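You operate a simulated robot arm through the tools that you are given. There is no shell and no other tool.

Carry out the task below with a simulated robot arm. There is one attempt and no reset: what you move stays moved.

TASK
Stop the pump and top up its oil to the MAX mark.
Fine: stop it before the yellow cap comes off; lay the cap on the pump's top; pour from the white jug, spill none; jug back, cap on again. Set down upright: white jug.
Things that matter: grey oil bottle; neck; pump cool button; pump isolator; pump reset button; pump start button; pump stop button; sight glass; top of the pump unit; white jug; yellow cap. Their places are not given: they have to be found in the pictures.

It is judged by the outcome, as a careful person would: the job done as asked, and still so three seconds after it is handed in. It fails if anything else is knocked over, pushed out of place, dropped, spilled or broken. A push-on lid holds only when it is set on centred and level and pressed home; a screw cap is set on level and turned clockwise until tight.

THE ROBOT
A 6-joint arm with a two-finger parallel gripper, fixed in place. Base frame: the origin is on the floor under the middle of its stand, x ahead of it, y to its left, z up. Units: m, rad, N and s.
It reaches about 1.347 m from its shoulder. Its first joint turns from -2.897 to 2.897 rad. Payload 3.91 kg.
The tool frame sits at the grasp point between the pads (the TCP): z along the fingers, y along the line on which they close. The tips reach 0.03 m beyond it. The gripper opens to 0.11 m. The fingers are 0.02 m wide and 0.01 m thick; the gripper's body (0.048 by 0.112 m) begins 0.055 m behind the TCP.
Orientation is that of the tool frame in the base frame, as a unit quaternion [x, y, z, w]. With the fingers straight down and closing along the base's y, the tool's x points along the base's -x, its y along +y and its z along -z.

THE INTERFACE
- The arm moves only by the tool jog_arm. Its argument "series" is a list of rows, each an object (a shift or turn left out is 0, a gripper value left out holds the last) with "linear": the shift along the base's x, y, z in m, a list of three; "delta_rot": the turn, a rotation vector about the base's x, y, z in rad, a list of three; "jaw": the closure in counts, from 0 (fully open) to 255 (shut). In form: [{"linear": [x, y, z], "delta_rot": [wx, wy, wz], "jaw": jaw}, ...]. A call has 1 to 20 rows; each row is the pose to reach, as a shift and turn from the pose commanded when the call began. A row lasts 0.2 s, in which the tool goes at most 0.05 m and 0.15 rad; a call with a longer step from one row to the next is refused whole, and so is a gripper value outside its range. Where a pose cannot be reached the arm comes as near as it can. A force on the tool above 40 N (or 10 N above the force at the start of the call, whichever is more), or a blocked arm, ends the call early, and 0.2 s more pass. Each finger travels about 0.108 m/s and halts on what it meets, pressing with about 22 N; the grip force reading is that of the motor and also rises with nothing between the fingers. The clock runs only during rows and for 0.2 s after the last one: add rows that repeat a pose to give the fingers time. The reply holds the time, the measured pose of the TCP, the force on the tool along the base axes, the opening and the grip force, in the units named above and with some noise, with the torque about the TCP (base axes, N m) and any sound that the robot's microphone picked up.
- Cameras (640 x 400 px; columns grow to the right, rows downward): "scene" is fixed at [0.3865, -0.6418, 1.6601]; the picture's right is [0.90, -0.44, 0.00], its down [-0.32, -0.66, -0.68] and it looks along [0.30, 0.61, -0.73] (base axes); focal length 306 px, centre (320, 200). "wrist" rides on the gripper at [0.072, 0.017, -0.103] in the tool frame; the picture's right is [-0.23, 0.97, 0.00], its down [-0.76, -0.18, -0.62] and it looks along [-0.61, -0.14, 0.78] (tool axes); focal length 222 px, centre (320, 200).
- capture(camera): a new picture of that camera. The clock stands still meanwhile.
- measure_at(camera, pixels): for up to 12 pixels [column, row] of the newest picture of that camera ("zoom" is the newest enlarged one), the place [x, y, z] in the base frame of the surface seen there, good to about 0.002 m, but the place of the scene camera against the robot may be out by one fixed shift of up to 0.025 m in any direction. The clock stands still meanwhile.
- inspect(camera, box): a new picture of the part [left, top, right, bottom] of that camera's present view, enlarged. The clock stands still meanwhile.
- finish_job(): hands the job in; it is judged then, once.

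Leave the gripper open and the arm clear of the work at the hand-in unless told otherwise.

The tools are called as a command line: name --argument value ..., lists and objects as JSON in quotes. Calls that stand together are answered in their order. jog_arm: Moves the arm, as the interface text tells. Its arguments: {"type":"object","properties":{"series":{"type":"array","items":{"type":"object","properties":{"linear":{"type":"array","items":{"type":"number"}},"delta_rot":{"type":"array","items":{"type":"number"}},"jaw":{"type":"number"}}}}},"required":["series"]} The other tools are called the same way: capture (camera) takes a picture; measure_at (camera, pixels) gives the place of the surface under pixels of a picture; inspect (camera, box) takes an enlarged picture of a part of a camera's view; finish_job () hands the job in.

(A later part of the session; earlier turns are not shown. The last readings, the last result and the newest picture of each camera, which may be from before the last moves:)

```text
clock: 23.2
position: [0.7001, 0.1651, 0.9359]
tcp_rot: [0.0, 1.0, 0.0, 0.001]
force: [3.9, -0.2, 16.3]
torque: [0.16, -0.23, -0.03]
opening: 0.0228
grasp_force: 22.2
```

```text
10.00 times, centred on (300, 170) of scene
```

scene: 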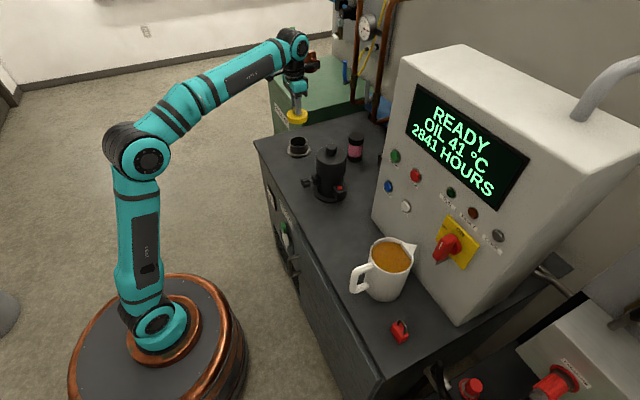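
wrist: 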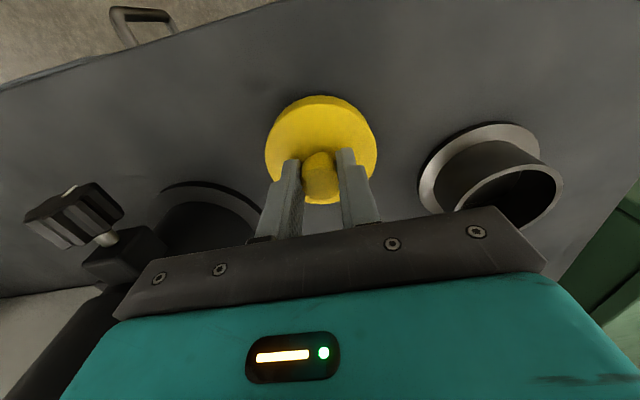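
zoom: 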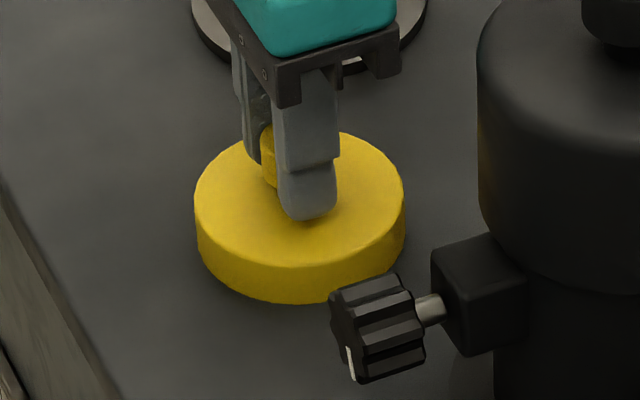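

Contact: 16 N upward, the cap rests on the deck. I ease up slightly, open the fingers and rise.

jog_arm --series '[{"linear": [0, 0, 0.0025]}, {"linear": [0, 0, 0.0025], "jaw": 140}, {"linear": [0, 0, 0.0025], "jaw": 140}, {"linear": [0, 0, 0.0025], "jaw": 140}, {"linear": [0, 0, 0.02], "jaw": 140}, {"linear": [0, 0, 0.05], "jaw": 140}, {"linear": [0, 0, 0.09], "jaw": 0}, {"linear": [0, 0, 0.13], "jaw": 0}, {"linear": [0, 0, 0.17], "jaw": 0}, {"linear": [0, 0, 0.2], "jaw": 0}]'

capture --camera "scene"

capture --camera "wrist"

```text
clock: 25.4
position: [0.6997, 0.1652, 1.135]
tcp_rot: [0.0, 1.0, 0.0, -0.001]
force: [0.1, 0.6, 0.2]
torque: [-0.01, -0.02, -0.02]
opening: 0.1103
grasp_force: 0.1
```

```text
taken
```

scene: 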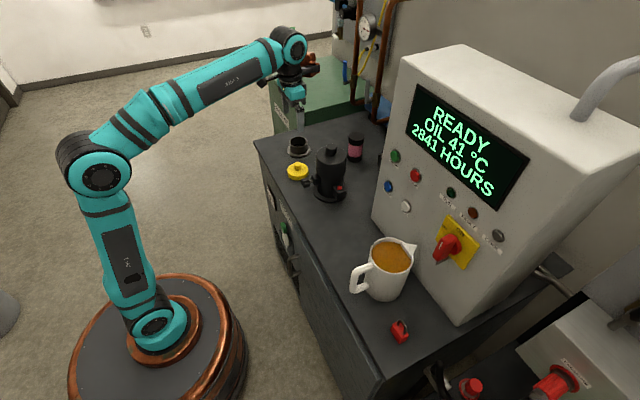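

```text
taken
```

wrist: 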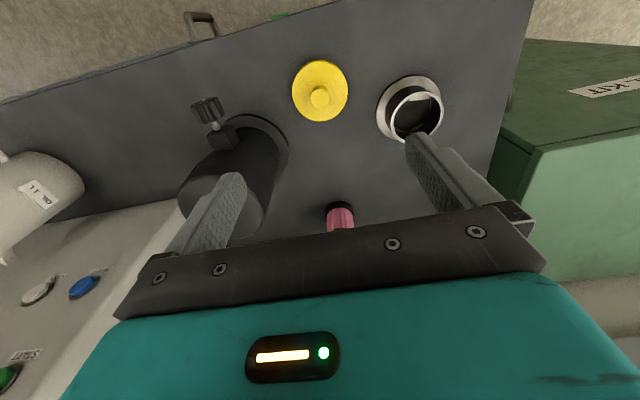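

The cap stands on the deck. I measure the open neck and the cap from here for later.

inspect --camera "wrist" --box '[370, 70, 450, 150]'

measure_at --camera "zoom" --pixels '[[150, 190], [230, 100], [300, 40], [340, 140], [350, 200], [330, 250], [250, 300], [170, 270], [155, 230], [320, 180], [280, 160], [400, 60]]'

measure_at --camera "wrist" --pixels '[[319, 97], [310, 97], [329, 97], [319, 106], [319, 88], [293, 85], [346, 85], [319, 119], [319, 64]]'

```text
5.00 times, centred on (410, 110) of wrist
```

zoom: 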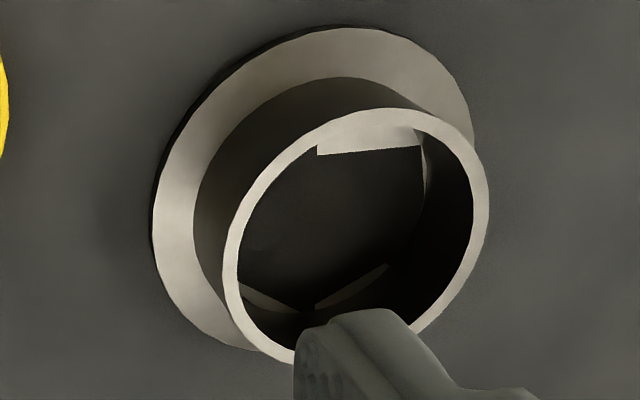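

```text
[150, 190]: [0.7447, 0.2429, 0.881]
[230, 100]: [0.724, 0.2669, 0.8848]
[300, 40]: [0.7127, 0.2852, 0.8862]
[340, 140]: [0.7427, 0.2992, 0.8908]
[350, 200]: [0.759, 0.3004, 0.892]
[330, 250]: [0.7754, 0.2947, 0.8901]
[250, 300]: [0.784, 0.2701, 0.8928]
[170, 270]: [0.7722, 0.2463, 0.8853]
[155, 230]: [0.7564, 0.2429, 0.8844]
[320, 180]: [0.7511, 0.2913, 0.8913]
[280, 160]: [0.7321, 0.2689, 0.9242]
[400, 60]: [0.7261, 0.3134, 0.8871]
```

```text
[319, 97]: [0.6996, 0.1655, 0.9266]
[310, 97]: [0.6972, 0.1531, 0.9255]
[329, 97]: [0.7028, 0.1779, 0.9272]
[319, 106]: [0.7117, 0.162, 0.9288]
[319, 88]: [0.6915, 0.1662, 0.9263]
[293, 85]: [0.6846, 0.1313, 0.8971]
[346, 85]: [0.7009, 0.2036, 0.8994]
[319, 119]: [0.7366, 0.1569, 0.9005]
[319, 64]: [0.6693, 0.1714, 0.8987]
```

The cap stands at (0.700, 0.165) and the neck centre is (0.7575, 0.291), with its rim at z≈0.924. Before taking the jug I test with the empty gripper, high over the neck, whether the wrist can tilt back toward the robot (a forward pour).

jog_arm --series '[{"linear": [0, 0.04, 0.02]}, {"linear": [0, 0.08, 0.04]}, {"linear": [0, 0.125, 0.06]}, {"linear": [0, 0.125, 0.06], "delta_rot": [0, 0.12, 0]}, {"linear": [0, 0.125, 0.06], "delta_rot": [0, 0.24, 0]}, {"linear": [0, 0.125, 0.06], "delta_rot": [0, 0.36, 0]}, {"linear": [0, 0.125, 0.06], "delta_rot": [0, 0.48, 0]}, {"linear": [0, 0.125, 0.06], "delta_rot": [0, 0.6, 0]}, {"linear": [0, 0.125, 0.06], "delta_rot": [0, 0.72, 0]}, {"linear": [0, 0.125, 0.06], "delta_rot": [0, 0.84, 0]}, {"linear": [0, 0.125, 0.06], "delta_rot": [0, 0.96, 0]}, {"linear": [0, 0.125, 0.06], "delta_rot": [0, 0.96, 0]}]'

capture --camera "scene"

inspect --camera "scene" --box '[258, 180, 282, 212]'

```text
clock: 28.0
position: [0.5916, 0.3199, 0.9512]
tcp_rot: [0.016, 0.915, 0.033, -0.401]
force: [0.6, 0.2, 0.9]
torque: [-0.02, 0.01, -0.01]
opening: 0.1101
grasp_force: 0.1
out of reach, approached as far as the arm can: row 5, 6, 7, 8, 9, 10, 11, 12
```

```text
taken
```

scene: 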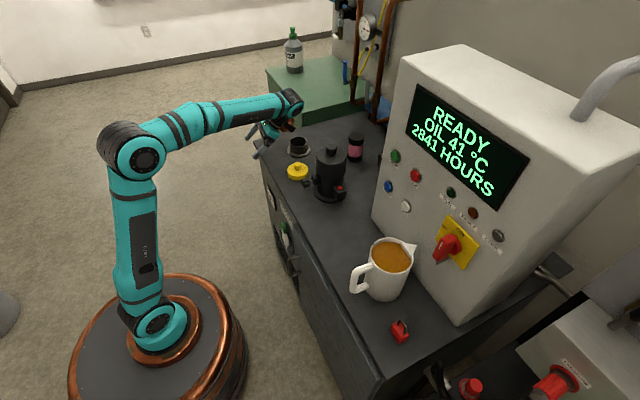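

```text
12.50 times, centred on (270, 196) of scene
```

zoom: 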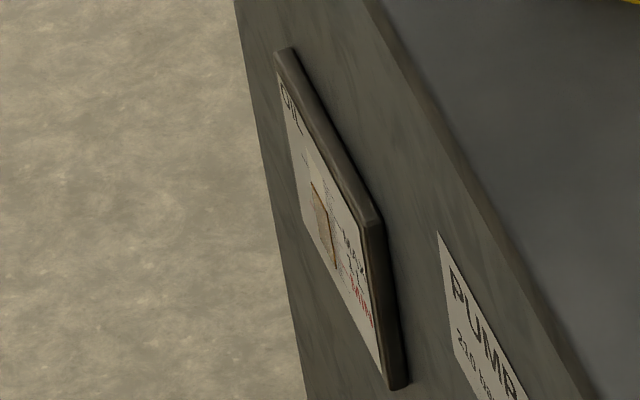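

That tilt direction is out of reach (the arm stopped short, touching nothing). I go back the way I came.

jog_arm --series '[{"linear": [0, 0, 0], "delta_rot": [0, -0.12, 0]}, {"linear": [0, 0, 0], "delta_rot": [0, -0.24, 0]}, {"linear": [0, 0, 0], "delta_rot": [0, -0.36, 0]}, {"linear": [0, 0, 0], "delta_rot": [0, -0.48, 0]}, {"linear": [0, 0, 0], "delta_rot": [0, -0.6, 0]}, {"linear": [0, 0, 0], "delta_rot": [0, -0.72, 0]}, {"linear": [0, 0, 0], "delta_rot": [0, -0.84, 0]}, {"linear": [0, 0, 0], "delta_rot": [0, -0.96, 0]}, {"linear": [0, 0, 0], "delta_rot": [0, -0.96, 0]}]'

capture --camera "scene"

```text
clock: 30.0
position: [0.5877, 0.3275, 0.9575]
tcp_rot: [0.0, 0.997, 0.037, 0.068]
force: [-0.6, 0.6, -0.2]
torque: [-0.01, 0.01, 0.01]
opening: 0.1098
grasp_force: 0.0
```

```text
taken
```

scene: 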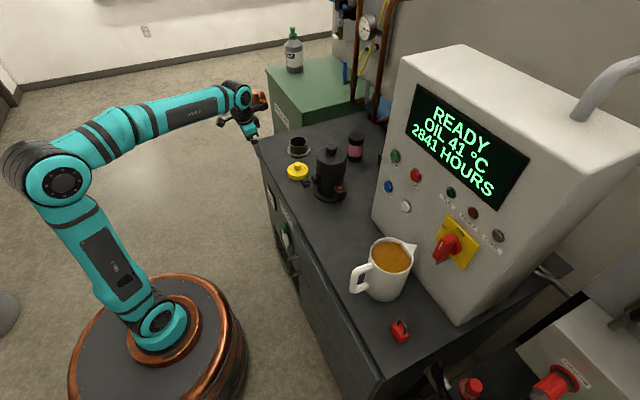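

The arm sits at (0.588, 0.328, 0.958), slightly tilted. I straighten it and rise over the neck, then turn the wrist −90° to test a sideways pour.

jog_arm --series '[{"linear": [0, 0, 0.04], "delta_rot": [-0.037, 0.068, 0]}, {"linear": [0, -0.01, 0.08], "delta_rot": [-0.074, 0.136, 0]}, {"linear": [0.01, -0.02, 0.12], "delta_rot": [-0.074, 0.136, 0]}, {"linear": [0.03, -0.0275, 0.16], "delta_rot": [-0.074, 0.136, 0]}, {"linear": [0.05, -0.0275, 0.2], "delta_rot": [-0.074, 0.136, 0]}, {"linear": [0.07, -0.0275, 0.2425], "delta_rot": [-0.074, 0.136, 0]}, {"linear": [0.07, -0.0275, 0.2425], "delta_rot": [-0.074, 0.136, 0]}]'

```text
clock: 31.6
position: [0.6606, 0.3018, 1.2017]
tcp_rot: [-0.002, 1.0, 0.0, 0.0]
force: [0.4, 0.2, -0.2]
torque: [-0.02, 0.0, -0.01]
opening: 0.1101
grasp_force: 0.0
```

Straight again at (0.66, 0.30, 1.20). Now yaw −90° about the vertical, in steps.

jog_arm --series '[{"delta_rot": [0, 0, -0.14]}, {"delta_rot": [0, 0, -0.28]}, {"delta_rot": [0, 0, -0.42]}, {"delta_rot": [0, 0, -0.56]}, {"delta_rot": [0, 0, -0.7]}, {"delta_rot": [0, 0, -0.84]}, {"delta_rot": [0, 0, -0.98]}, {"delta_rot": [0, 0, -1.12]}, {"delta_rot": [0, 0, -1.26]}, {"delta_rot": [0, 0, -1.4]}, {"delta_rot": [0, 0, -1.5708]}, {"delta_rot": [0, 0, -1.5708]}]'

capture --camera "scene"

```text
refused: row 11 steps farther than a row can; nothing moved
```

```text
taken
```

scene: 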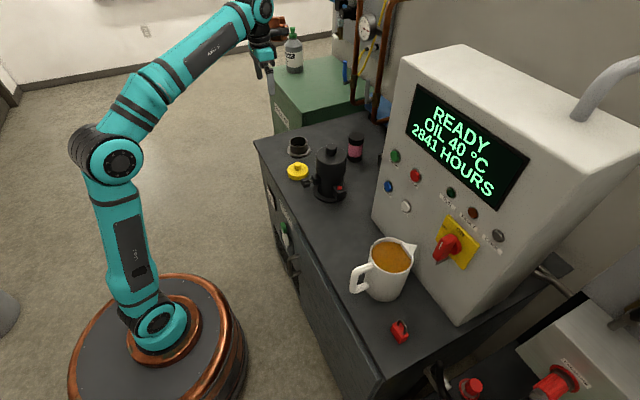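

The last step was too big, so nothing moved. I repeat it with even steps.

jog_arm --series '[{"delta_rot": [0, 0, -0.14]}, {"delta_rot": [0, 0, -0.28]}, {"delta_rot": [0, 0, -0.42]}, {"delta_rot": [0, 0, -0.56]}, {"delta_rot": [0, 0, -0.7]}, {"delta_rot": [0, 0, -0.84]}, {"delta_rot": [0, 0, -0.98]}, {"delta_rot": [0, 0, -1.12]}, {"delta_rot": [0, 0, -1.26]}, {"delta_rot": [0, 0, -1.4]}, {"delta_rot": [0, 0, -1.5]}, {"delta_rot": [0, 0, -1.5708]}, {"delta_rot": [0, 0, -1.5708]}]'

capture --camera "scene"

```text
clock: 34.4
position: [0.6566, 0.3023, 1.1986]
tcp_rot: [0.707, 0.707, 0.0, 0.0]
force: [0.3, 0.9, 0.7]
torque: [0.04, -0.02, 0.01]
opening: 0.1101
grasp_force: 0.1
```

```text
taken
```

scene: 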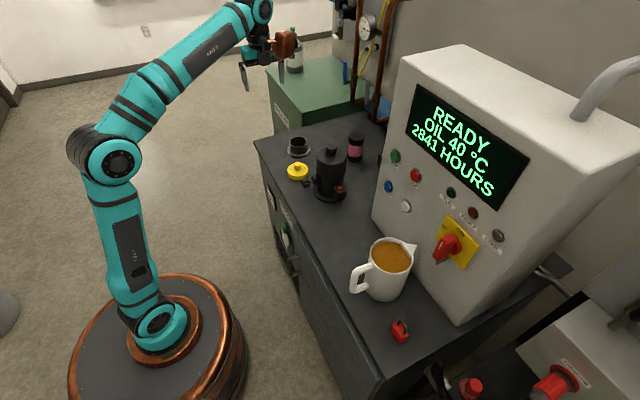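

Yaw −90° works. I move over the place where the jug would be for a −y pour, (0.7575, 0.36, 1.15), and tilt the fingers toward +y.

jog_arm --series '[{"linear": [0.04, 0.02, -0.01]}, {"linear": [0.08, 0.04, -0.03]}, {"linear": [0.1, 0.06, -0.05]}, {"linear": [0.1, 0.06, -0.05], "delta_rot": [0.12, 0, 0]}, {"linear": [0.1, 0.06, -0.05], "delta_rot": [0.24, 0, 0]}, {"linear": [0.1, 0.06, -0.05], "delta_rot": [0.36, 0, 0]}, {"linear": [0.1, 0.06, -0.05], "delta_rot": [0.48, 0, 0]}, {"linear": [0.1, 0.06, -0.05], "delta_rot": [0.6, 0, 0]}, {"linear": [0.1, 0.06, -0.05], "delta_rot": [0.72, 0, 0]}, {"linear": [0.1, 0.06, -0.05], "delta_rot": [0.84, 0, 0]}, {"linear": [0.1, 0.06, -0.05], "delta_rot": [0.96, 0, 0]}, {"linear": [0.1, 0.06, -0.05], "delta_rot": [1.08, 0, 0]}, {"linear": [0.1, 0.06, -0.05], "delta_rot": [1.2, 0, 0]}, {"linear": [0.1, 0.06, -0.05], "delta_rot": [1.2, 0, 0]}]'

capture --camera "scene"

capture --camera "wrist"

inspect --camera "scene" --box '[220, 40, 380, 150]'

```text
clock: 37.4
position: [0.756, 0.3615, 1.1498]
tcp_rot: [0.583, 0.584, 0.399, -0.4]
force: [-0.2, 0.1, 0.2]
torque: [-0.03, 0.01, -0.02]
opening: 0.11
grasp_force: 0.1
```

```text
taken
```

scene: 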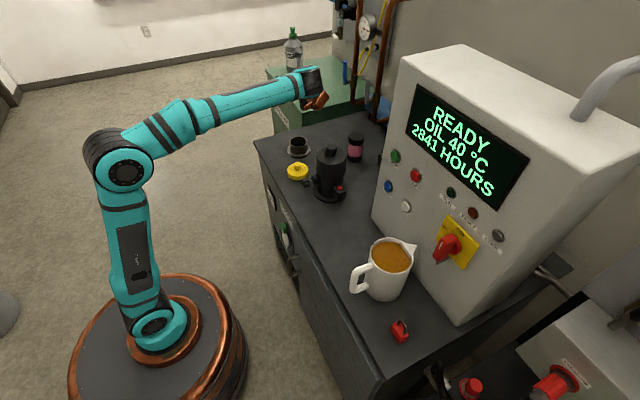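

```text
taken
```

wrist: 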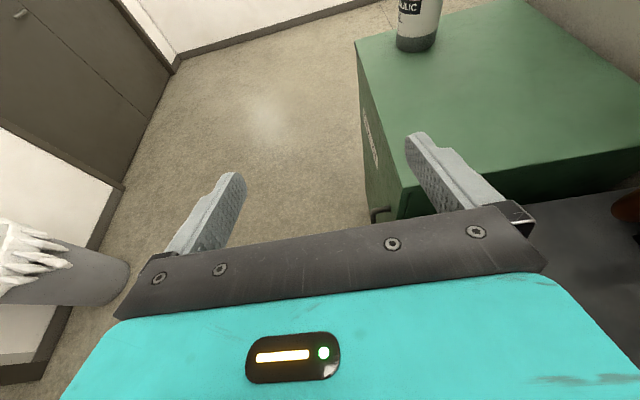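

```text
3.64 times, centred on (300, 95) of scene
```

zoom: 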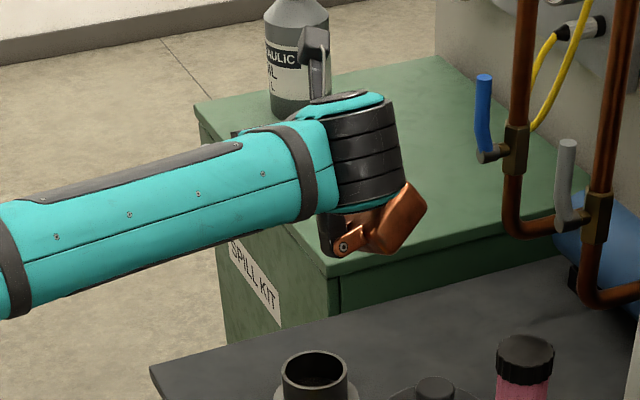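

A 1.2 rad sideways tilt is reachable. The copper part of the wrist hangs low, so I measure its height against the neck and device.

measure_at --camera "scene" --pixels '[[318, 100], [326, 98], [318, 107], [312, 108], [306, 107], [303, 100], [325, 92], [310, 85], [300, 75]]'

inspect --camera "scene" --box '[280, 50, 350, 150]'

```text
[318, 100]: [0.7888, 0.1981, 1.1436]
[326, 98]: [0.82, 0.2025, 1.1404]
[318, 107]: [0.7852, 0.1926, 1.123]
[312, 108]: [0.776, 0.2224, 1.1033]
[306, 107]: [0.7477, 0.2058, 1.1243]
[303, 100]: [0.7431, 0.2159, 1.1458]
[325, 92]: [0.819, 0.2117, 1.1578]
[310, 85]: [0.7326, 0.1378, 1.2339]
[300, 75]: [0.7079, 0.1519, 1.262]
```

```text
4.00 times, centred on (315, 100) of scene
```

zoom: 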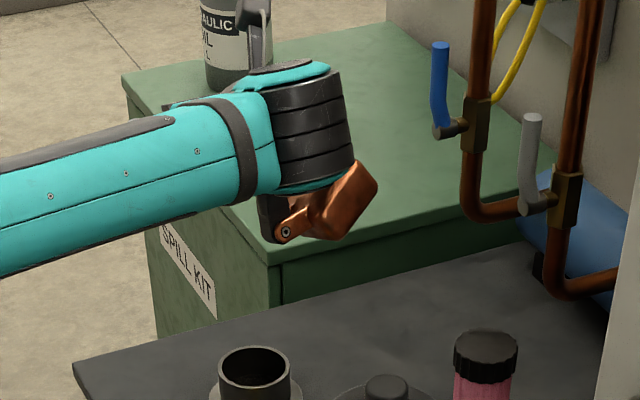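

The copper part would stay well above the neck at the angle I need. So the plan is: grip the jug body from above, turn it −90° and pour toward −y from the +y side of the neck. Next I check how well the sight glass reads in the scene camera at the strongest zoom.

inspect --camera "scene" --box '[264, 188, 276, 203]'

inspect --camera "scene" --box '[267, 192, 273, 200]'

```text
16.00 times, centred on (270, 196) of scene
```

zoom: 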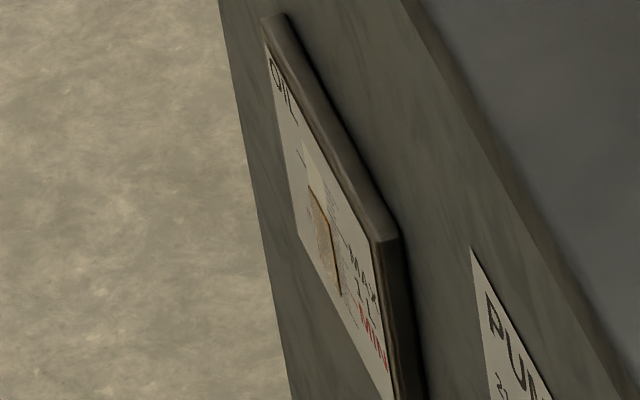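

```text
16.00 times, centred on (270, 196) of scene
```

zoom: 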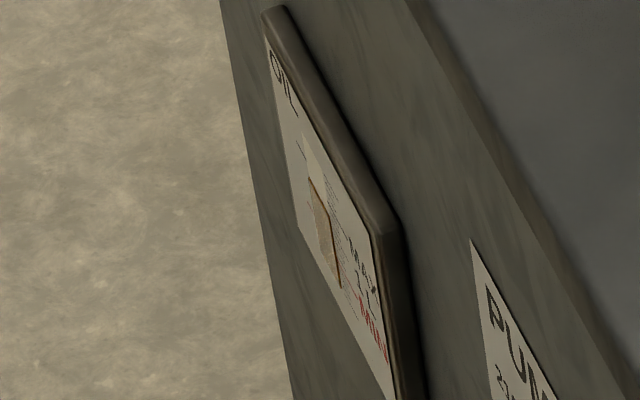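

The glass is readable there, coarsely. Now I fetch the jug: first untilt, then yaw back while staying high, to a spot where the wrist camera can study the jug.

jog_arm --series '[{"linear": [0, 0, 0.01], "delta_rot": [-0.13, 0, 0]}, {"linear": [-0.01, -0.01, 0.03], "delta_rot": [-0.26, 0, 0]}, {"linear": [-0.03, -0.03, 0.05], "delta_rot": [-0.39, 0, 0]}, {"linear": [-0.05, -0.05, 0.07], "delta_rot": [-0.52, 0, 0]}, {"linear": [-0.07, -0.07, 0.09], "delta_rot": [-0.65, 0, 0]}, {"linear": [-0.09, -0.09, 0.1], "delta_rot": [-0.78, 0, 0]}, {"linear": [-0.11, -0.11, 0.1], "delta_rot": [-0.91, 0, 0]}, {"linear": [-0.13, -0.13, 0.1], "delta_rot": [-1.04, 0, 0]}, {"linear": [-0.15, -0.15, 0.1], "delta_rot": [-1.14, 0, 0]}, {"linear": [-0.157, -0.16, 0.1], "delta_rot": [-1.2, 0, 0]}, {"linear": [-0.157, -0.16, 0.1], "delta_rot": [-1.2, 0, 0]}]'

jog_arm --series '[{"linear": [0, -0.04, 0], "delta_rot": [0, 0, 0.13]}, {"linear": [0, -0.08, 0], "delta_rot": [0, 0, 0.26]}, {"linear": [0, -0.12, 0], "delta_rot": [0, 0, 0.39]}, {"linear": [0, -0.16, 0], "delta_rot": [0, 0, 0.52]}, {"linear": [0, -0.2, 0], "delta_rot": [0, 0, 0.65]}, {"linear": [0, -0.24, 0], "delta_rot": [0, 0, 0.78]}, {"linear": [0, -0.28, 0], "delta_rot": [0, 0, 0.91]}, {"linear": [0, -0.32, 0], "delta_rot": [0, 0, 1.04]}, {"linear": [0, -0.36, 0], "delta_rot": [0, 0, 1.17]}, {"linear": [0, -0.4, 0], "delta_rot": [0, 0, 1.3]}, {"linear": [0, -0.44, 0], "delta_rot": [0, 0, 1.43]}, {"linear": [0, -0.48, 0], "delta_rot": [0, 0, 1.5708]}, {"linear": [0, -0.52, 0], "delta_rot": [0, 0, 1.5708]}, {"linear": [0, -0.54, 0], "delta_rot": [0, 0, 1.5708]}, {"linear": [0, -0.54, 0], "delta_rot": [0, 0, 1.5708]}]'

capture --camera "wrist"

capture --camera "scene"

```text
clock: 39.8
position: [0.6002, 0.2003, 1.2499]
tcp_rot: [0.707, 0.707, 0.0, 0.0]
force: [-0.5, -0.1, -0.1]
torque: [-0.01, 0.0, 0.01]
opening: 0.11
grasp_force: 0.1
```

```text
clock: 43.0
position: [0.6008, -0.3388, 1.2495]
tcp_rot: [-0.001, 1.0, 0.0, 0.0]
force: [-0.8, 0.5, 0.2]
torque: [0.02, 0.0, -0.01]
opening: 0.1098
grasp_force: 0.0
```

```text
taken
```

wrist: 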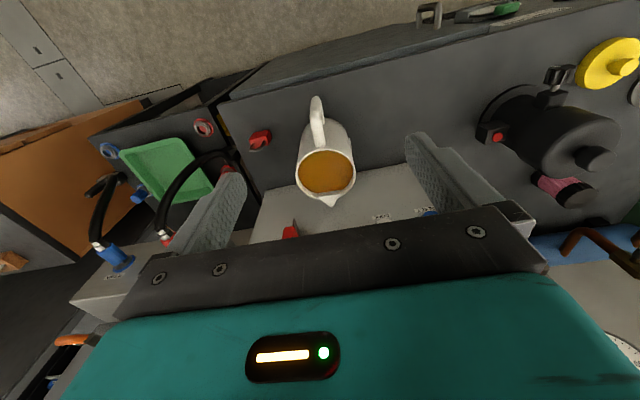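

```text
taken
```

scene: 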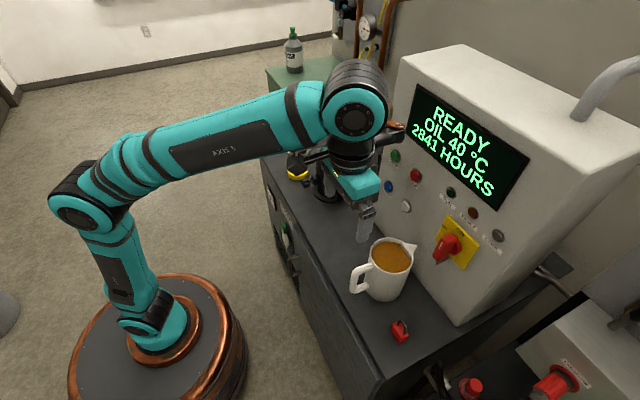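

The jug is in clear view at (325,165) in the wrist picture. I enlarge and measure its rim, spout, handle and body.

inspect --camera "wrist" --box '[280, 85, 370, 220]'

inspect --camera "wrist" --box '[275, 135, 375, 215]'

```text
2.96 times, centred on (325, 152) of wrist
```

zoom: 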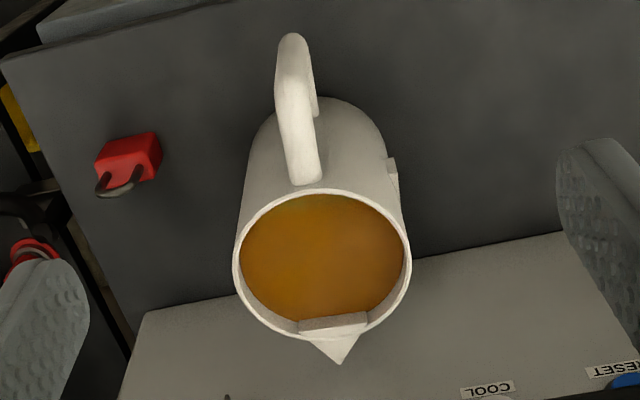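

```text
5.00 times, centred on (325, 175) of wrist
```

zoom: 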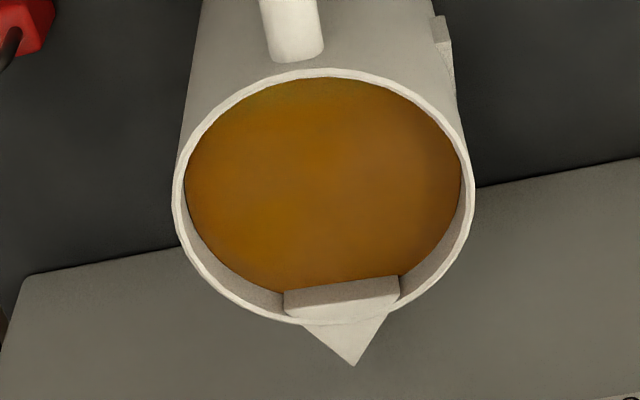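

measure_at --camera "zoom" --pixels '[[177, 200], [471, 195], [325, 73], [250, 305], [410, 298], [353, 362], [320, 180], [200, 130], [440, 120], [290, 30], [345, 310], [290, 55]]'

inspect --camera "wrist" --box '[280, 85, 370, 220]'

measure_at --camera "zoom" --pixels '[[292, 40], [290, 80], [300, 130], [304, 170], [335, 105], [255, 140], [383, 140], [310, 90], [392, 165], [275, 90], [312, 110], [230, 130]]'

```text
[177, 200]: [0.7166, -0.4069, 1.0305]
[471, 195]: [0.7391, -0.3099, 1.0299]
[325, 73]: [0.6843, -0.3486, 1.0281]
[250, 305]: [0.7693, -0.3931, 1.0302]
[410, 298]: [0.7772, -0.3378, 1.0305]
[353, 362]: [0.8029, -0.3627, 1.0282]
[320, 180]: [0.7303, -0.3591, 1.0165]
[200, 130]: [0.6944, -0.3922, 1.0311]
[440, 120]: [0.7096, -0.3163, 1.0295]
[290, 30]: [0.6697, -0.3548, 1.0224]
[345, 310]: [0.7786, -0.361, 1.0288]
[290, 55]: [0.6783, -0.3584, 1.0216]
```

```text
2.96 times, centred on (325, 152) of wrist
```

zoom: 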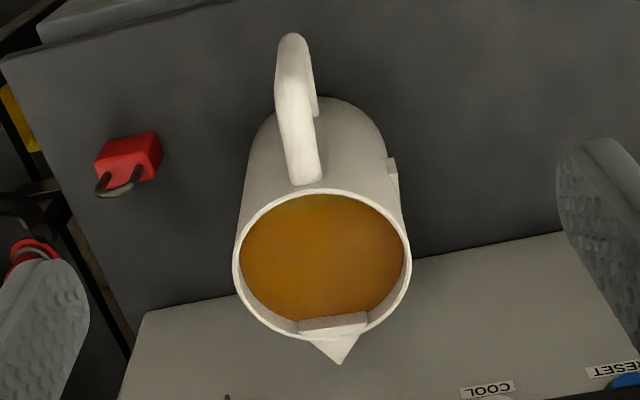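

```text
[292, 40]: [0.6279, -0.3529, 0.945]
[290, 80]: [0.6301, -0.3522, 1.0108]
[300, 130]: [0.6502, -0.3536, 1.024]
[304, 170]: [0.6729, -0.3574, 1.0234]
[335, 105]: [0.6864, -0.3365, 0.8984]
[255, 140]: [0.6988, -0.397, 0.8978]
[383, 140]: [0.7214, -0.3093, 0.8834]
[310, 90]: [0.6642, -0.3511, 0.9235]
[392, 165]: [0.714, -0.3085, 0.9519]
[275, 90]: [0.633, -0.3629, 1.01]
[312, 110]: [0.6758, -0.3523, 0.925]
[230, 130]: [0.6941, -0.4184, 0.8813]
```

The jug rim circle fits a centre of (0.733, -0.3595) and radius 0.050 (rim z 1.030), with the spout toward +x (about −3°) and the handle toward −x. A 0.11 m opening can take the body from above. I check the tag on its side and the isolator handle for clearance.

measure_at --camera "zoom" --pixels '[[388, 160], [396, 175], [397, 195], [399, 205], [390, 180], [402, 225], [385, 170], [380, 150], [245, 180], [240, 210]]'

measure_at --camera "wrist" --pixels '[[290, 232], [285, 236], [293, 225], [296, 236], [262, 138], [312, 205], [330, 198], [322, 196]]'

measure_at --camera "scene" --pixels '[[445, 250], [437, 258], [435, 262], [450, 238], [455, 245], [443, 240], [432, 255]]'

inspect --camera "scene" --box '[345, 215, 475, 315]'

```text
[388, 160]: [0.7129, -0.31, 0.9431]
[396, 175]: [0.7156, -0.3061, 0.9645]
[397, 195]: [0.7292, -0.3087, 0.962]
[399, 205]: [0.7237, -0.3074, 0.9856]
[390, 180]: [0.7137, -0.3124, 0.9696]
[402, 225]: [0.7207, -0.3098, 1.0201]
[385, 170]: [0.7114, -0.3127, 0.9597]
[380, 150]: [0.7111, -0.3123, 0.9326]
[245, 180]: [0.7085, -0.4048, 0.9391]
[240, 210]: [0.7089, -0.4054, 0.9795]
```

```text
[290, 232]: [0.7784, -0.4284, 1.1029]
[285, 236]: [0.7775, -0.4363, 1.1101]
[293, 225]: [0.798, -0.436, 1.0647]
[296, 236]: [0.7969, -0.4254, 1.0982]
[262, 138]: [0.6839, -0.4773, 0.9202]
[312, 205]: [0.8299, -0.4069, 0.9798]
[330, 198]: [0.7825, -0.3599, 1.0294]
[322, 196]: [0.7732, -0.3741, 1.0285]
```

```text
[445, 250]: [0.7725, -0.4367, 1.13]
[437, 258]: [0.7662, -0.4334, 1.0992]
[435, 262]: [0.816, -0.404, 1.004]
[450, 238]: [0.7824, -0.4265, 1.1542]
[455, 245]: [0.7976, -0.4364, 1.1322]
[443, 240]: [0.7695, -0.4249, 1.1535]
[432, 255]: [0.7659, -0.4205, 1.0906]
```

```text
4.00 times, centred on (410, 265) of scene
```

zoom: 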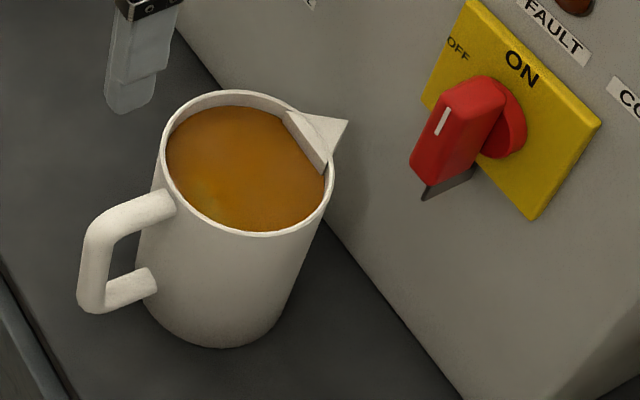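

I also check where the copper wrist part is in this upright pose, to be sure it will clear the panel.

inspect --camera "scene" --box '[290, 50, 430, 240]'

measure_at --camera "scene" --pixels '[[395, 130], [402, 128], [388, 135], [395, 140], [380, 130], [310, 160], [318, 152], [360, 185], [345, 155]]'

```text
2.11 times, centred on (360, 145) of scene
```

zoom: 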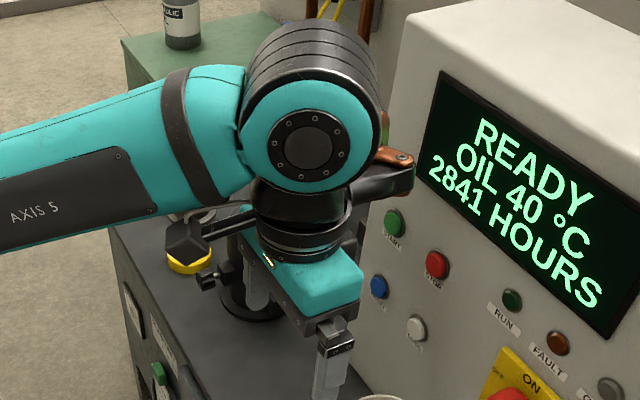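

```text
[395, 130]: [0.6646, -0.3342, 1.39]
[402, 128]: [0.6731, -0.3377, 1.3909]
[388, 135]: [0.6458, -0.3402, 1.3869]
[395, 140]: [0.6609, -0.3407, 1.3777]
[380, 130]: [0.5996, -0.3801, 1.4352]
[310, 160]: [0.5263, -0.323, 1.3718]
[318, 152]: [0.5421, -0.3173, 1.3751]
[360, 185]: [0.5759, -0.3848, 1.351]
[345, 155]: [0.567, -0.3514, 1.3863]
```

It matches the tool-fixed offset, so with the wrist yawed +0.92 rad the fingers miss the handle, tag and spout, and the copper part clears the panel by about 3 cm. I yaw and move over the jug, staying above the rim.

jog_arm --series '[{"linear": [0.0, 0, 0], "delta_rot": [0, 0, 0.13]}, {"linear": [0.01, 0, 0], "delta_rot": [0, 0, 0.26]}, {"linear": [0.03, -0.005, 0], "delta_rot": [0, 0, 0.39]}, {"linear": [0.05, -0.01, 0], "delta_rot": [0, 0, 0.52]}, {"linear": [0.07, -0.0195, 0], "delta_rot": [0, 0, 0.65]}, {"linear": [0.09, -0.0195, 0], "delta_rot": [0, 0, 0.78]}, {"linear": [0.11, -0.0195, 0], "delta_rot": [0, 0, 0.92]}, {"linear": [0.1323, -0.0195, -0.02], "delta_rot": [0, 0, 0.92]}, {"linear": [0.1323, -0.0195, -0.06], "delta_rot": [0, 0, 0.92]}, {"linear": [0.1323, -0.0195, -0.1], "delta_rot": [0, 0, 0.92]}, {"linear": [0.1323, -0.0195, -0.13], "delta_rot": [0, 0, 0.92]}, {"linear": [0.1323, -0.0195, -0.13], "delta_rot": [0, 0, 0.92]}, {"linear": [0.1323, -0.0195, -0.13], "delta_rot": [0, 0, 0.92]}]'

capture --camera "wrist"

capture --camera "scene"

```text
clock: 45.8
position: [0.7327, -0.3597, 1.1193]
tcp_rot: [-0.444, 0.896, 0.0, 0.0]
force: [0.2, 0.9, 0.1]
torque: [0.0, 0.03, -0.02]
opening: 0.11
grasp_force: 0.1
out of reach, approached as far as the arm can: row 7
```

```text
taken
```

wrist: 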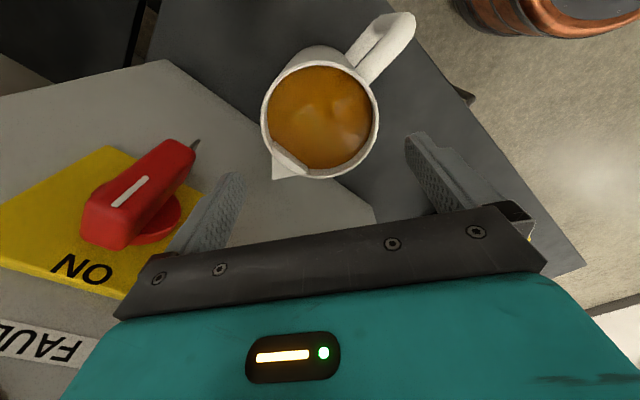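

```text
taken
```

scene: 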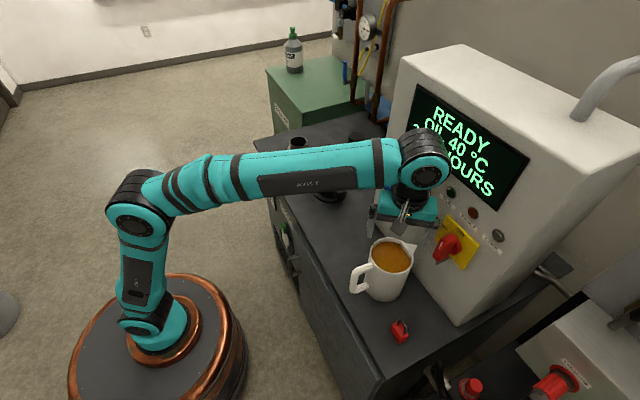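

The pose is reached over the jug. The wrist housing looks close to the display, so I measure that gap and recheck the rim before lowering.

measure_at --camera "scene" --pixels '[[446, 160], [440, 150], [430, 135], [440, 175], [445, 170], [425, 172], [435, 210], [437, 200], [449, 168]]'

measure_at --camera "wrist" --pixels '[[263, 115], [377, 110], [318, 63], [325, 174], [277, 75], [362, 75], [368, 145], [275, 178], [300, 175], [210, 215], [195, 180], [430, 160]]'

inspect --camera "scene" --box '[350, 120, 480, 260]'

```text
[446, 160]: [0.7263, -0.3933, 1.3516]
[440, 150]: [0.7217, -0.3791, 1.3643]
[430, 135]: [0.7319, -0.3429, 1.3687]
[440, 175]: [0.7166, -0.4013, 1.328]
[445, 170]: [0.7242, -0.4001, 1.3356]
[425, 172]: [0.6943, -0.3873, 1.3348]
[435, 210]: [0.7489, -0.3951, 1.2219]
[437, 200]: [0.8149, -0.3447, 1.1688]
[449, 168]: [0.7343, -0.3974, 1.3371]
```

```text
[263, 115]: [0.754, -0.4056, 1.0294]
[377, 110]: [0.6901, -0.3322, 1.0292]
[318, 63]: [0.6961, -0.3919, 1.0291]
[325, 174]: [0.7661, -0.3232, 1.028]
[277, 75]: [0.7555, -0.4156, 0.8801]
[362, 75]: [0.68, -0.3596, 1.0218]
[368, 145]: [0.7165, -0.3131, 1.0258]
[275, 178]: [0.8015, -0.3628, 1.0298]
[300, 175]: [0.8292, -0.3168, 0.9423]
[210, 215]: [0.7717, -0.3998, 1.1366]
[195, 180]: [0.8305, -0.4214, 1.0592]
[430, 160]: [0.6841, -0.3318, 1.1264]
```

```text
2.86 times, centred on (415, 190) of scene
```

zoom: 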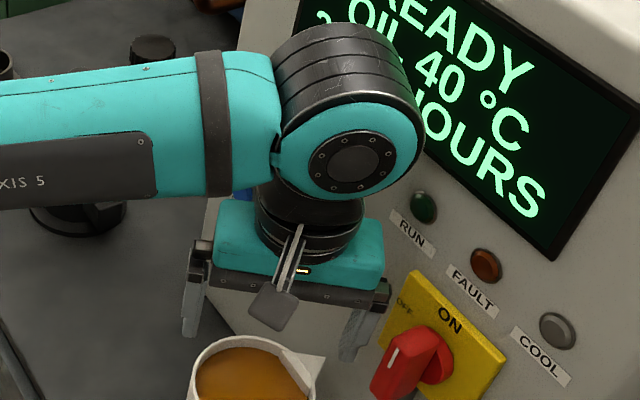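

The jug centre is confirmed at (0.733, -0.3595); the inner finger faces are 0.055 m either side, so 5 mm clearance each. The wrist housing is well clear of the panel. I lower the tips to just below the rim and check.

jog_arm --series '[{"linear": [0.0003, 0, -0.03]}, {"linear": [0.0003, 0, -0.055]}, {"linear": [0.0003, 0, -0.07]}, {"linear": [0.0003, 0, -0.075]}, {"linear": [0.0003, 0, -0.075]}]'

capture --camera "wrist"

inspect --camera "scene" --box '[340, 180, 470, 310]'

```text
clock: 47.0
position: [0.733, -0.3574, 1.0449]
tcp_rot: [-0.445, 0.895, 0.0, 0.001]
force: [-1.0, 0.0, 0.6]
torque: [0.02, 0.01, -0.01]
opening: 0.11
grasp_force: 0.1
```

```text
taken
```

wrist: 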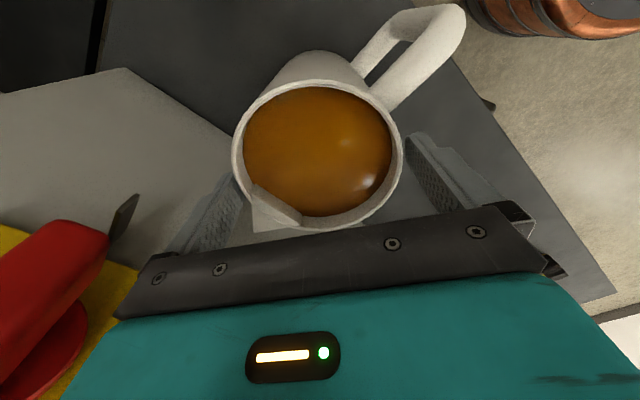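

```text
3.08 times, centred on (405, 245) of scene
```

zoom: 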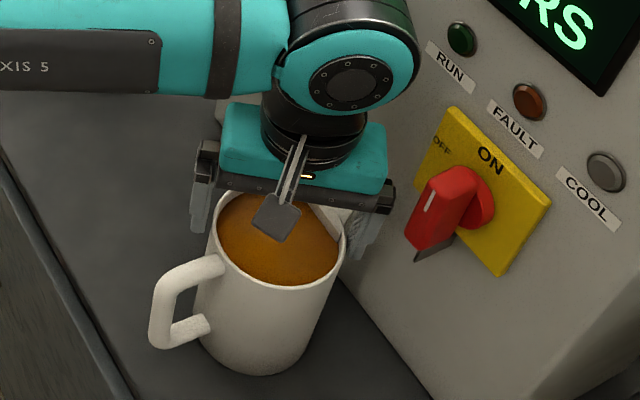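

The fingers straddle the body with no contact. I go down slowly to the grip height (TCP z≈0.984).

jog_arm --series '[{"linear": [0, -0.0005, -0.015]}, {"linear": [0, -0.0005, -0.03]}, {"linear": [0, -0.0005, -0.045]}, {"linear": [0, -0.0005, -0.055]}, {"linear": [0, -0.0005, -0.06]}, {"linear": [0, -0.0005, -0.06]}]'

inspect --camera "scene" --box '[340, 180, 470, 310]'

capture --camera "wrist"

```text
clock: 48.4
position: [0.7332, -0.3589, 0.9852]
tcp_rot: [-0.445, 0.895, 0.0, 0.0]
force: [-0.1, 0.1, -0.1]
torque: [-0.03, -0.03, 0.0]
opening: 0.11
grasp_force: 0.0
```

```text
3.08 times, centred on (405, 245) of scene
```

zoom: 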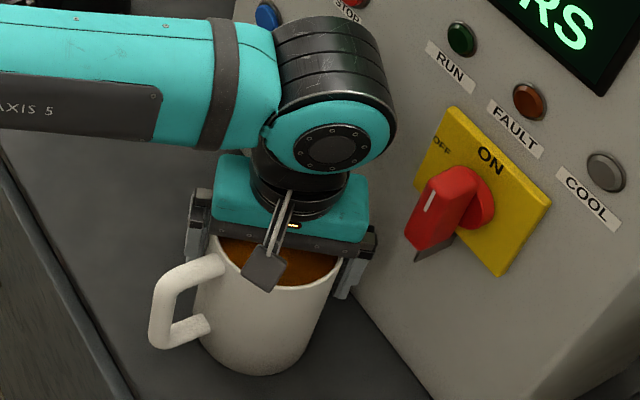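

```text
taken
```

wrist: 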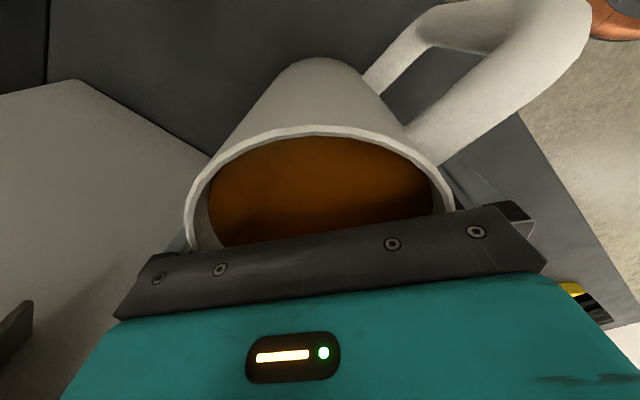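

No contact force; the palm is just above the rim. I close on the body.

jog_arm --series '[{"jaw": 40}, {"jaw": 255}, {"jaw": 255}, {"jaw": 255}, {"jaw": 255}]'

inspect --camera "scene" --box '[340, 180, 470, 310]'

```text
clock: 49.6
position: [0.7346, -0.3583, 0.9853]
tcp_rot: [-0.445, 0.896, 0.0, 0.0]
force: [-2.2, 1.9, -0.2]
torque: [-0.1, -0.09, -0.02]
opening: 0.102
grasp_force: 22.0
```

```text
3.08 times, centred on (405, 245) of scene
```

zoom: 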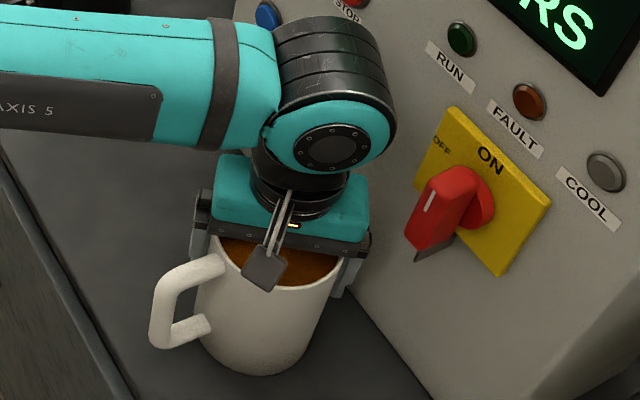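

Gripped: opening 0.102 m, grip 22 N. I lift a little, slowly, to check the hold and the weight.

jog_arm --series '[{"linear": [0, 0, 0.003]}, {"linear": [0, 0, 0.006]}, {"linear": [0, 0, 0.01]}, {"linear": [0, 0, 0.015]}, {"linear": [0, 0, 0.015]}, {"linear": [0, 0, 0.015]}]'

inspect --camera "scene" --box '[340, 180, 470, 310]'

capture --camera "wrist"

```text
clock: 51.0
position: [0.7335, -0.3588, 0.9988]
tcp_rot: [-0.444, 0.896, 0.0, 0.0]
force: [0.2, -0.5, -9.7]
torque: [0.03, -0.04, 0.01]
opening: 0.102
grasp_force: 22.2
```

```text
3.08 times, centred on (405, 245) of scene
```

zoom: 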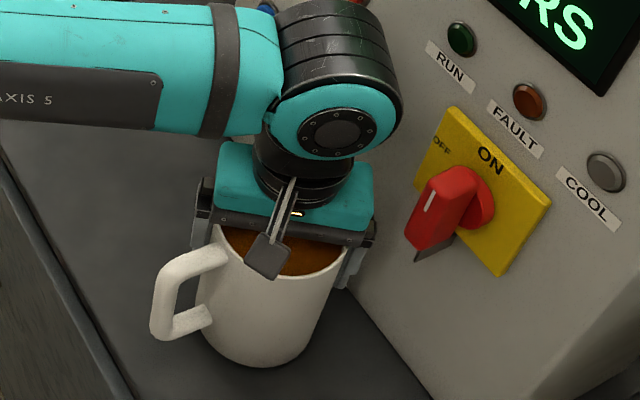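

```text
taken
```

wrist: 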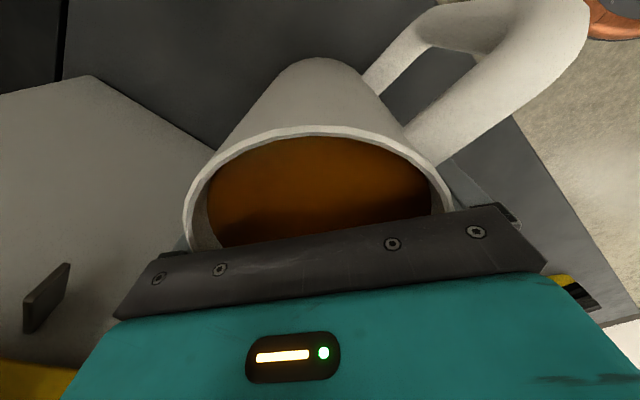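

The jug weighs 9.7 N and hangs straight. I carry it gently: up and back from the panel first.

jog_arm --series '[{"linear": [0, 0, 0.01]}, {"linear": [-0.005, 0, 0.025]}, {"linear": [-0.015, 0, 0.045]}, {"linear": [-0.03, 0.002, 0.065]}, {"linear": [-0.045, 0.005, 0.085]}, {"linear": [-0.06, 0.01, 0.105]}, {"linear": [-0.075, 0.015, 0.125]}, {"linear": [-0.09, 0.02, 0.145]}, {"linear": [-0.105, 0.025, 0.16]}, {"linear": [-0.12, 0.028, 0.172]}, {"linear": [-0.13, 0.03, 0.178]}, {"linear": [-0.1333, 0.03, 0.18]}, {"linear": [-0.1333, 0.03, 0.18]}]'

capture --camera "scene"

```text
clock: 53.8
position: [0.5999, -0.328, 1.1792]
tcp_rot: [-0.445, 0.896, 0.0, 0.0]
force: [-0.6, 0.2, -10.9]
torque: [0.0, -0.03, 0.01]
opening: 0.1021
grasp_force: 22.2
```

```text
taken
```

scene: 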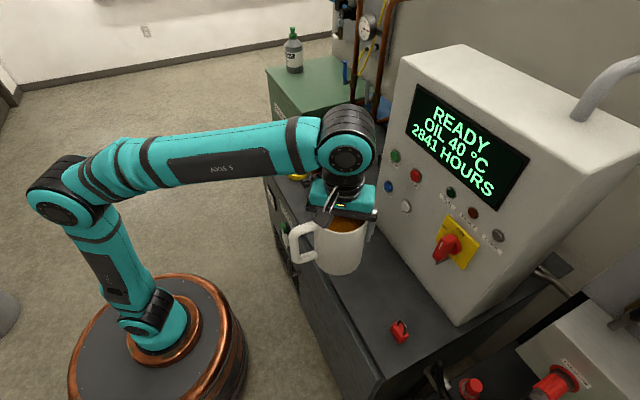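

Steady hold, level jug. Next I carry it across in front of the device while turning it slowly by −87°, so the spout will face −y.

jog_arm --series '[{"linear": [0, 0.015, 0], "delta_rot": [0, 0, -0.036]}, {"linear": [0, 0.04, 0], "delta_rot": [0, 0, -0.096]}, {"linear": [0, 0.075, 0], "delta_rot": [0, 0, -0.181]}, {"linear": [0, 0.11, 0], "delta_rot": [0, 0, -0.265]}, {"linear": [0, 0.145, 0], "delta_rot": [0, 0, -0.349]}, {"linear": [0, 0.18, 0], "delta_rot": [0, 0, -0.434]}, {"linear": [0, 0.215, 0], "delta_rot": [0, 0, -0.518]}, {"linear": [0, 0.25, 0], "delta_rot": [0, 0, -0.602]}, {"linear": [0, 0.285, 0], "delta_rot": [0, 0, -0.687]}, {"linear": [0, 0.32, 0], "delta_rot": [0, 0, -0.771]}, {"linear": [0, 0.355, 0], "delta_rot": [0, 0, -0.855]}, {"linear": [0, 0.39, 0], "delta_rot": [0, 0, -0.94]}, {"linear": [0, 0.425, 0], "delta_rot": [0, 0, -1.024]}, {"linear": [0, 0.46, 0], "delta_rot": [0, 0, -1.108]}, {"linear": [0, 0.495, 0], "delta_rot": [0, 0, -1.193]}, {"linear": [0, 0.53, 0], "delta_rot": [0, 0, -1.277]}, {"linear": [0, 0.56, 0], "delta_rot": [0, 0, -1.349]}, {"linear": [0, 0.59, 0], "delta_rot": [0, 0, -1.422]}, {"linear": [0, 0.615, 0], "delta_rot": [0, 0, -1.482]}, {"linear": [0, 0.63, 0], "delta_rot": [0, 0, -1.518]}]'

capture --camera "scene"

capture --camera "wrist"

```text
clock: 58.0
position: [0.6001, 0.3025, 1.1797]
tcp_rot: [0.295, 0.955, 0.0, 0.0]
force: [-0.4, -0.1, -9.6]
torque: [-0.02, 0.0, 0.02]
opening: 0.1021
grasp_force: 22.4
```

```text
taken
```

scene: 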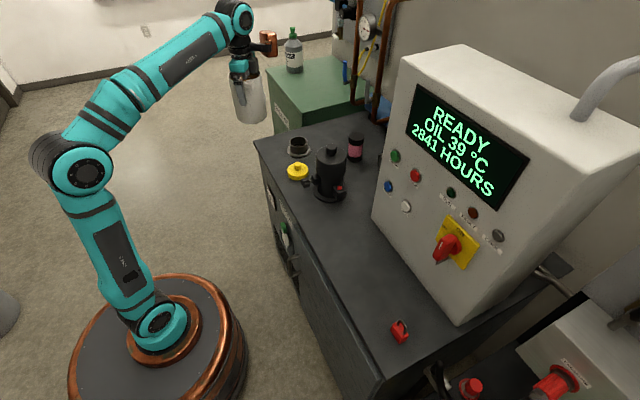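

```text
taken
```

wrist: 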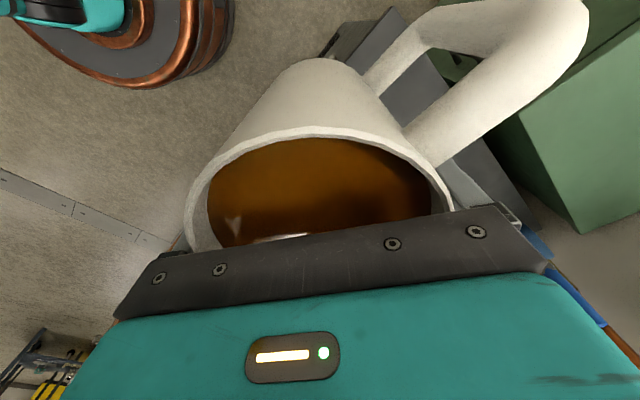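

Level and unspilled. Now I move to the +y side of the neck, still higher than the neck rim.

jog_arm --series '[{"linear": [0.01, 0.008, -0.005]}, {"linear": [0.03, 0.024, -0.015]}, {"linear": [0.05, 0.04, -0.03]}, {"linear": [0.07, 0.058, -0.045]}, {"linear": [0.09, 0.075, -0.06]}, {"linear": [0.11, 0.09, -0.075]}, {"linear": [0.128, 0.105, -0.09]}, {"linear": [0.142, 0.118, -0.102]}, {"linear": [0.152, 0.126, -0.112]}, {"linear": [0.1572, 0.13, -0.12]}, {"linear": [0.1572, 0.13, -0.12]}, {"linear": [0.1572, 0.13, -0.12]}]'

capture --camera "scene"

inspect --camera "scene" --box '[240, 60, 370, 190]'

capture --camera "wrist"

```text
clock: 60.6
position: [0.7585, 0.433, 1.0581]
tcp_rot: [0.294, 0.956, 0.001, 0.0]
force: [-0.1, -0.5, -9.3]
torque: [-0.06, 0.01, 0.01]
opening: 0.1021
grasp_force: 21.8
```

```text
taken
```

scene: 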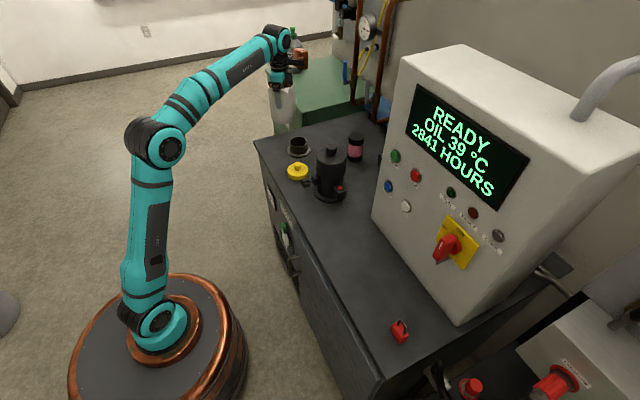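

```text
3.08 times, centred on (305, 125) of scene
```

zoom: 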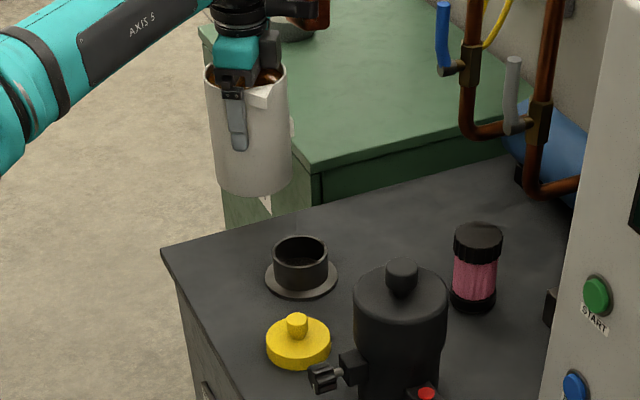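

```text
taken
```

wrist: 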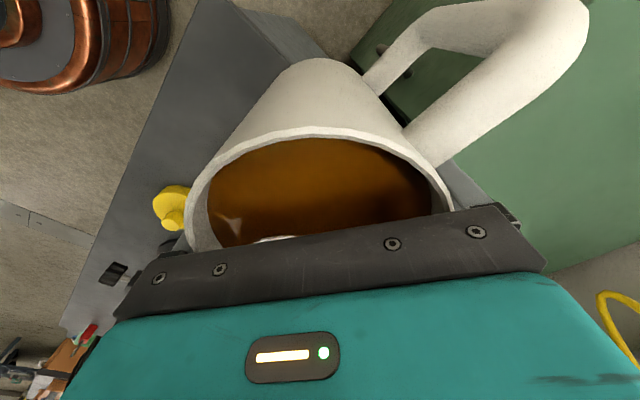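

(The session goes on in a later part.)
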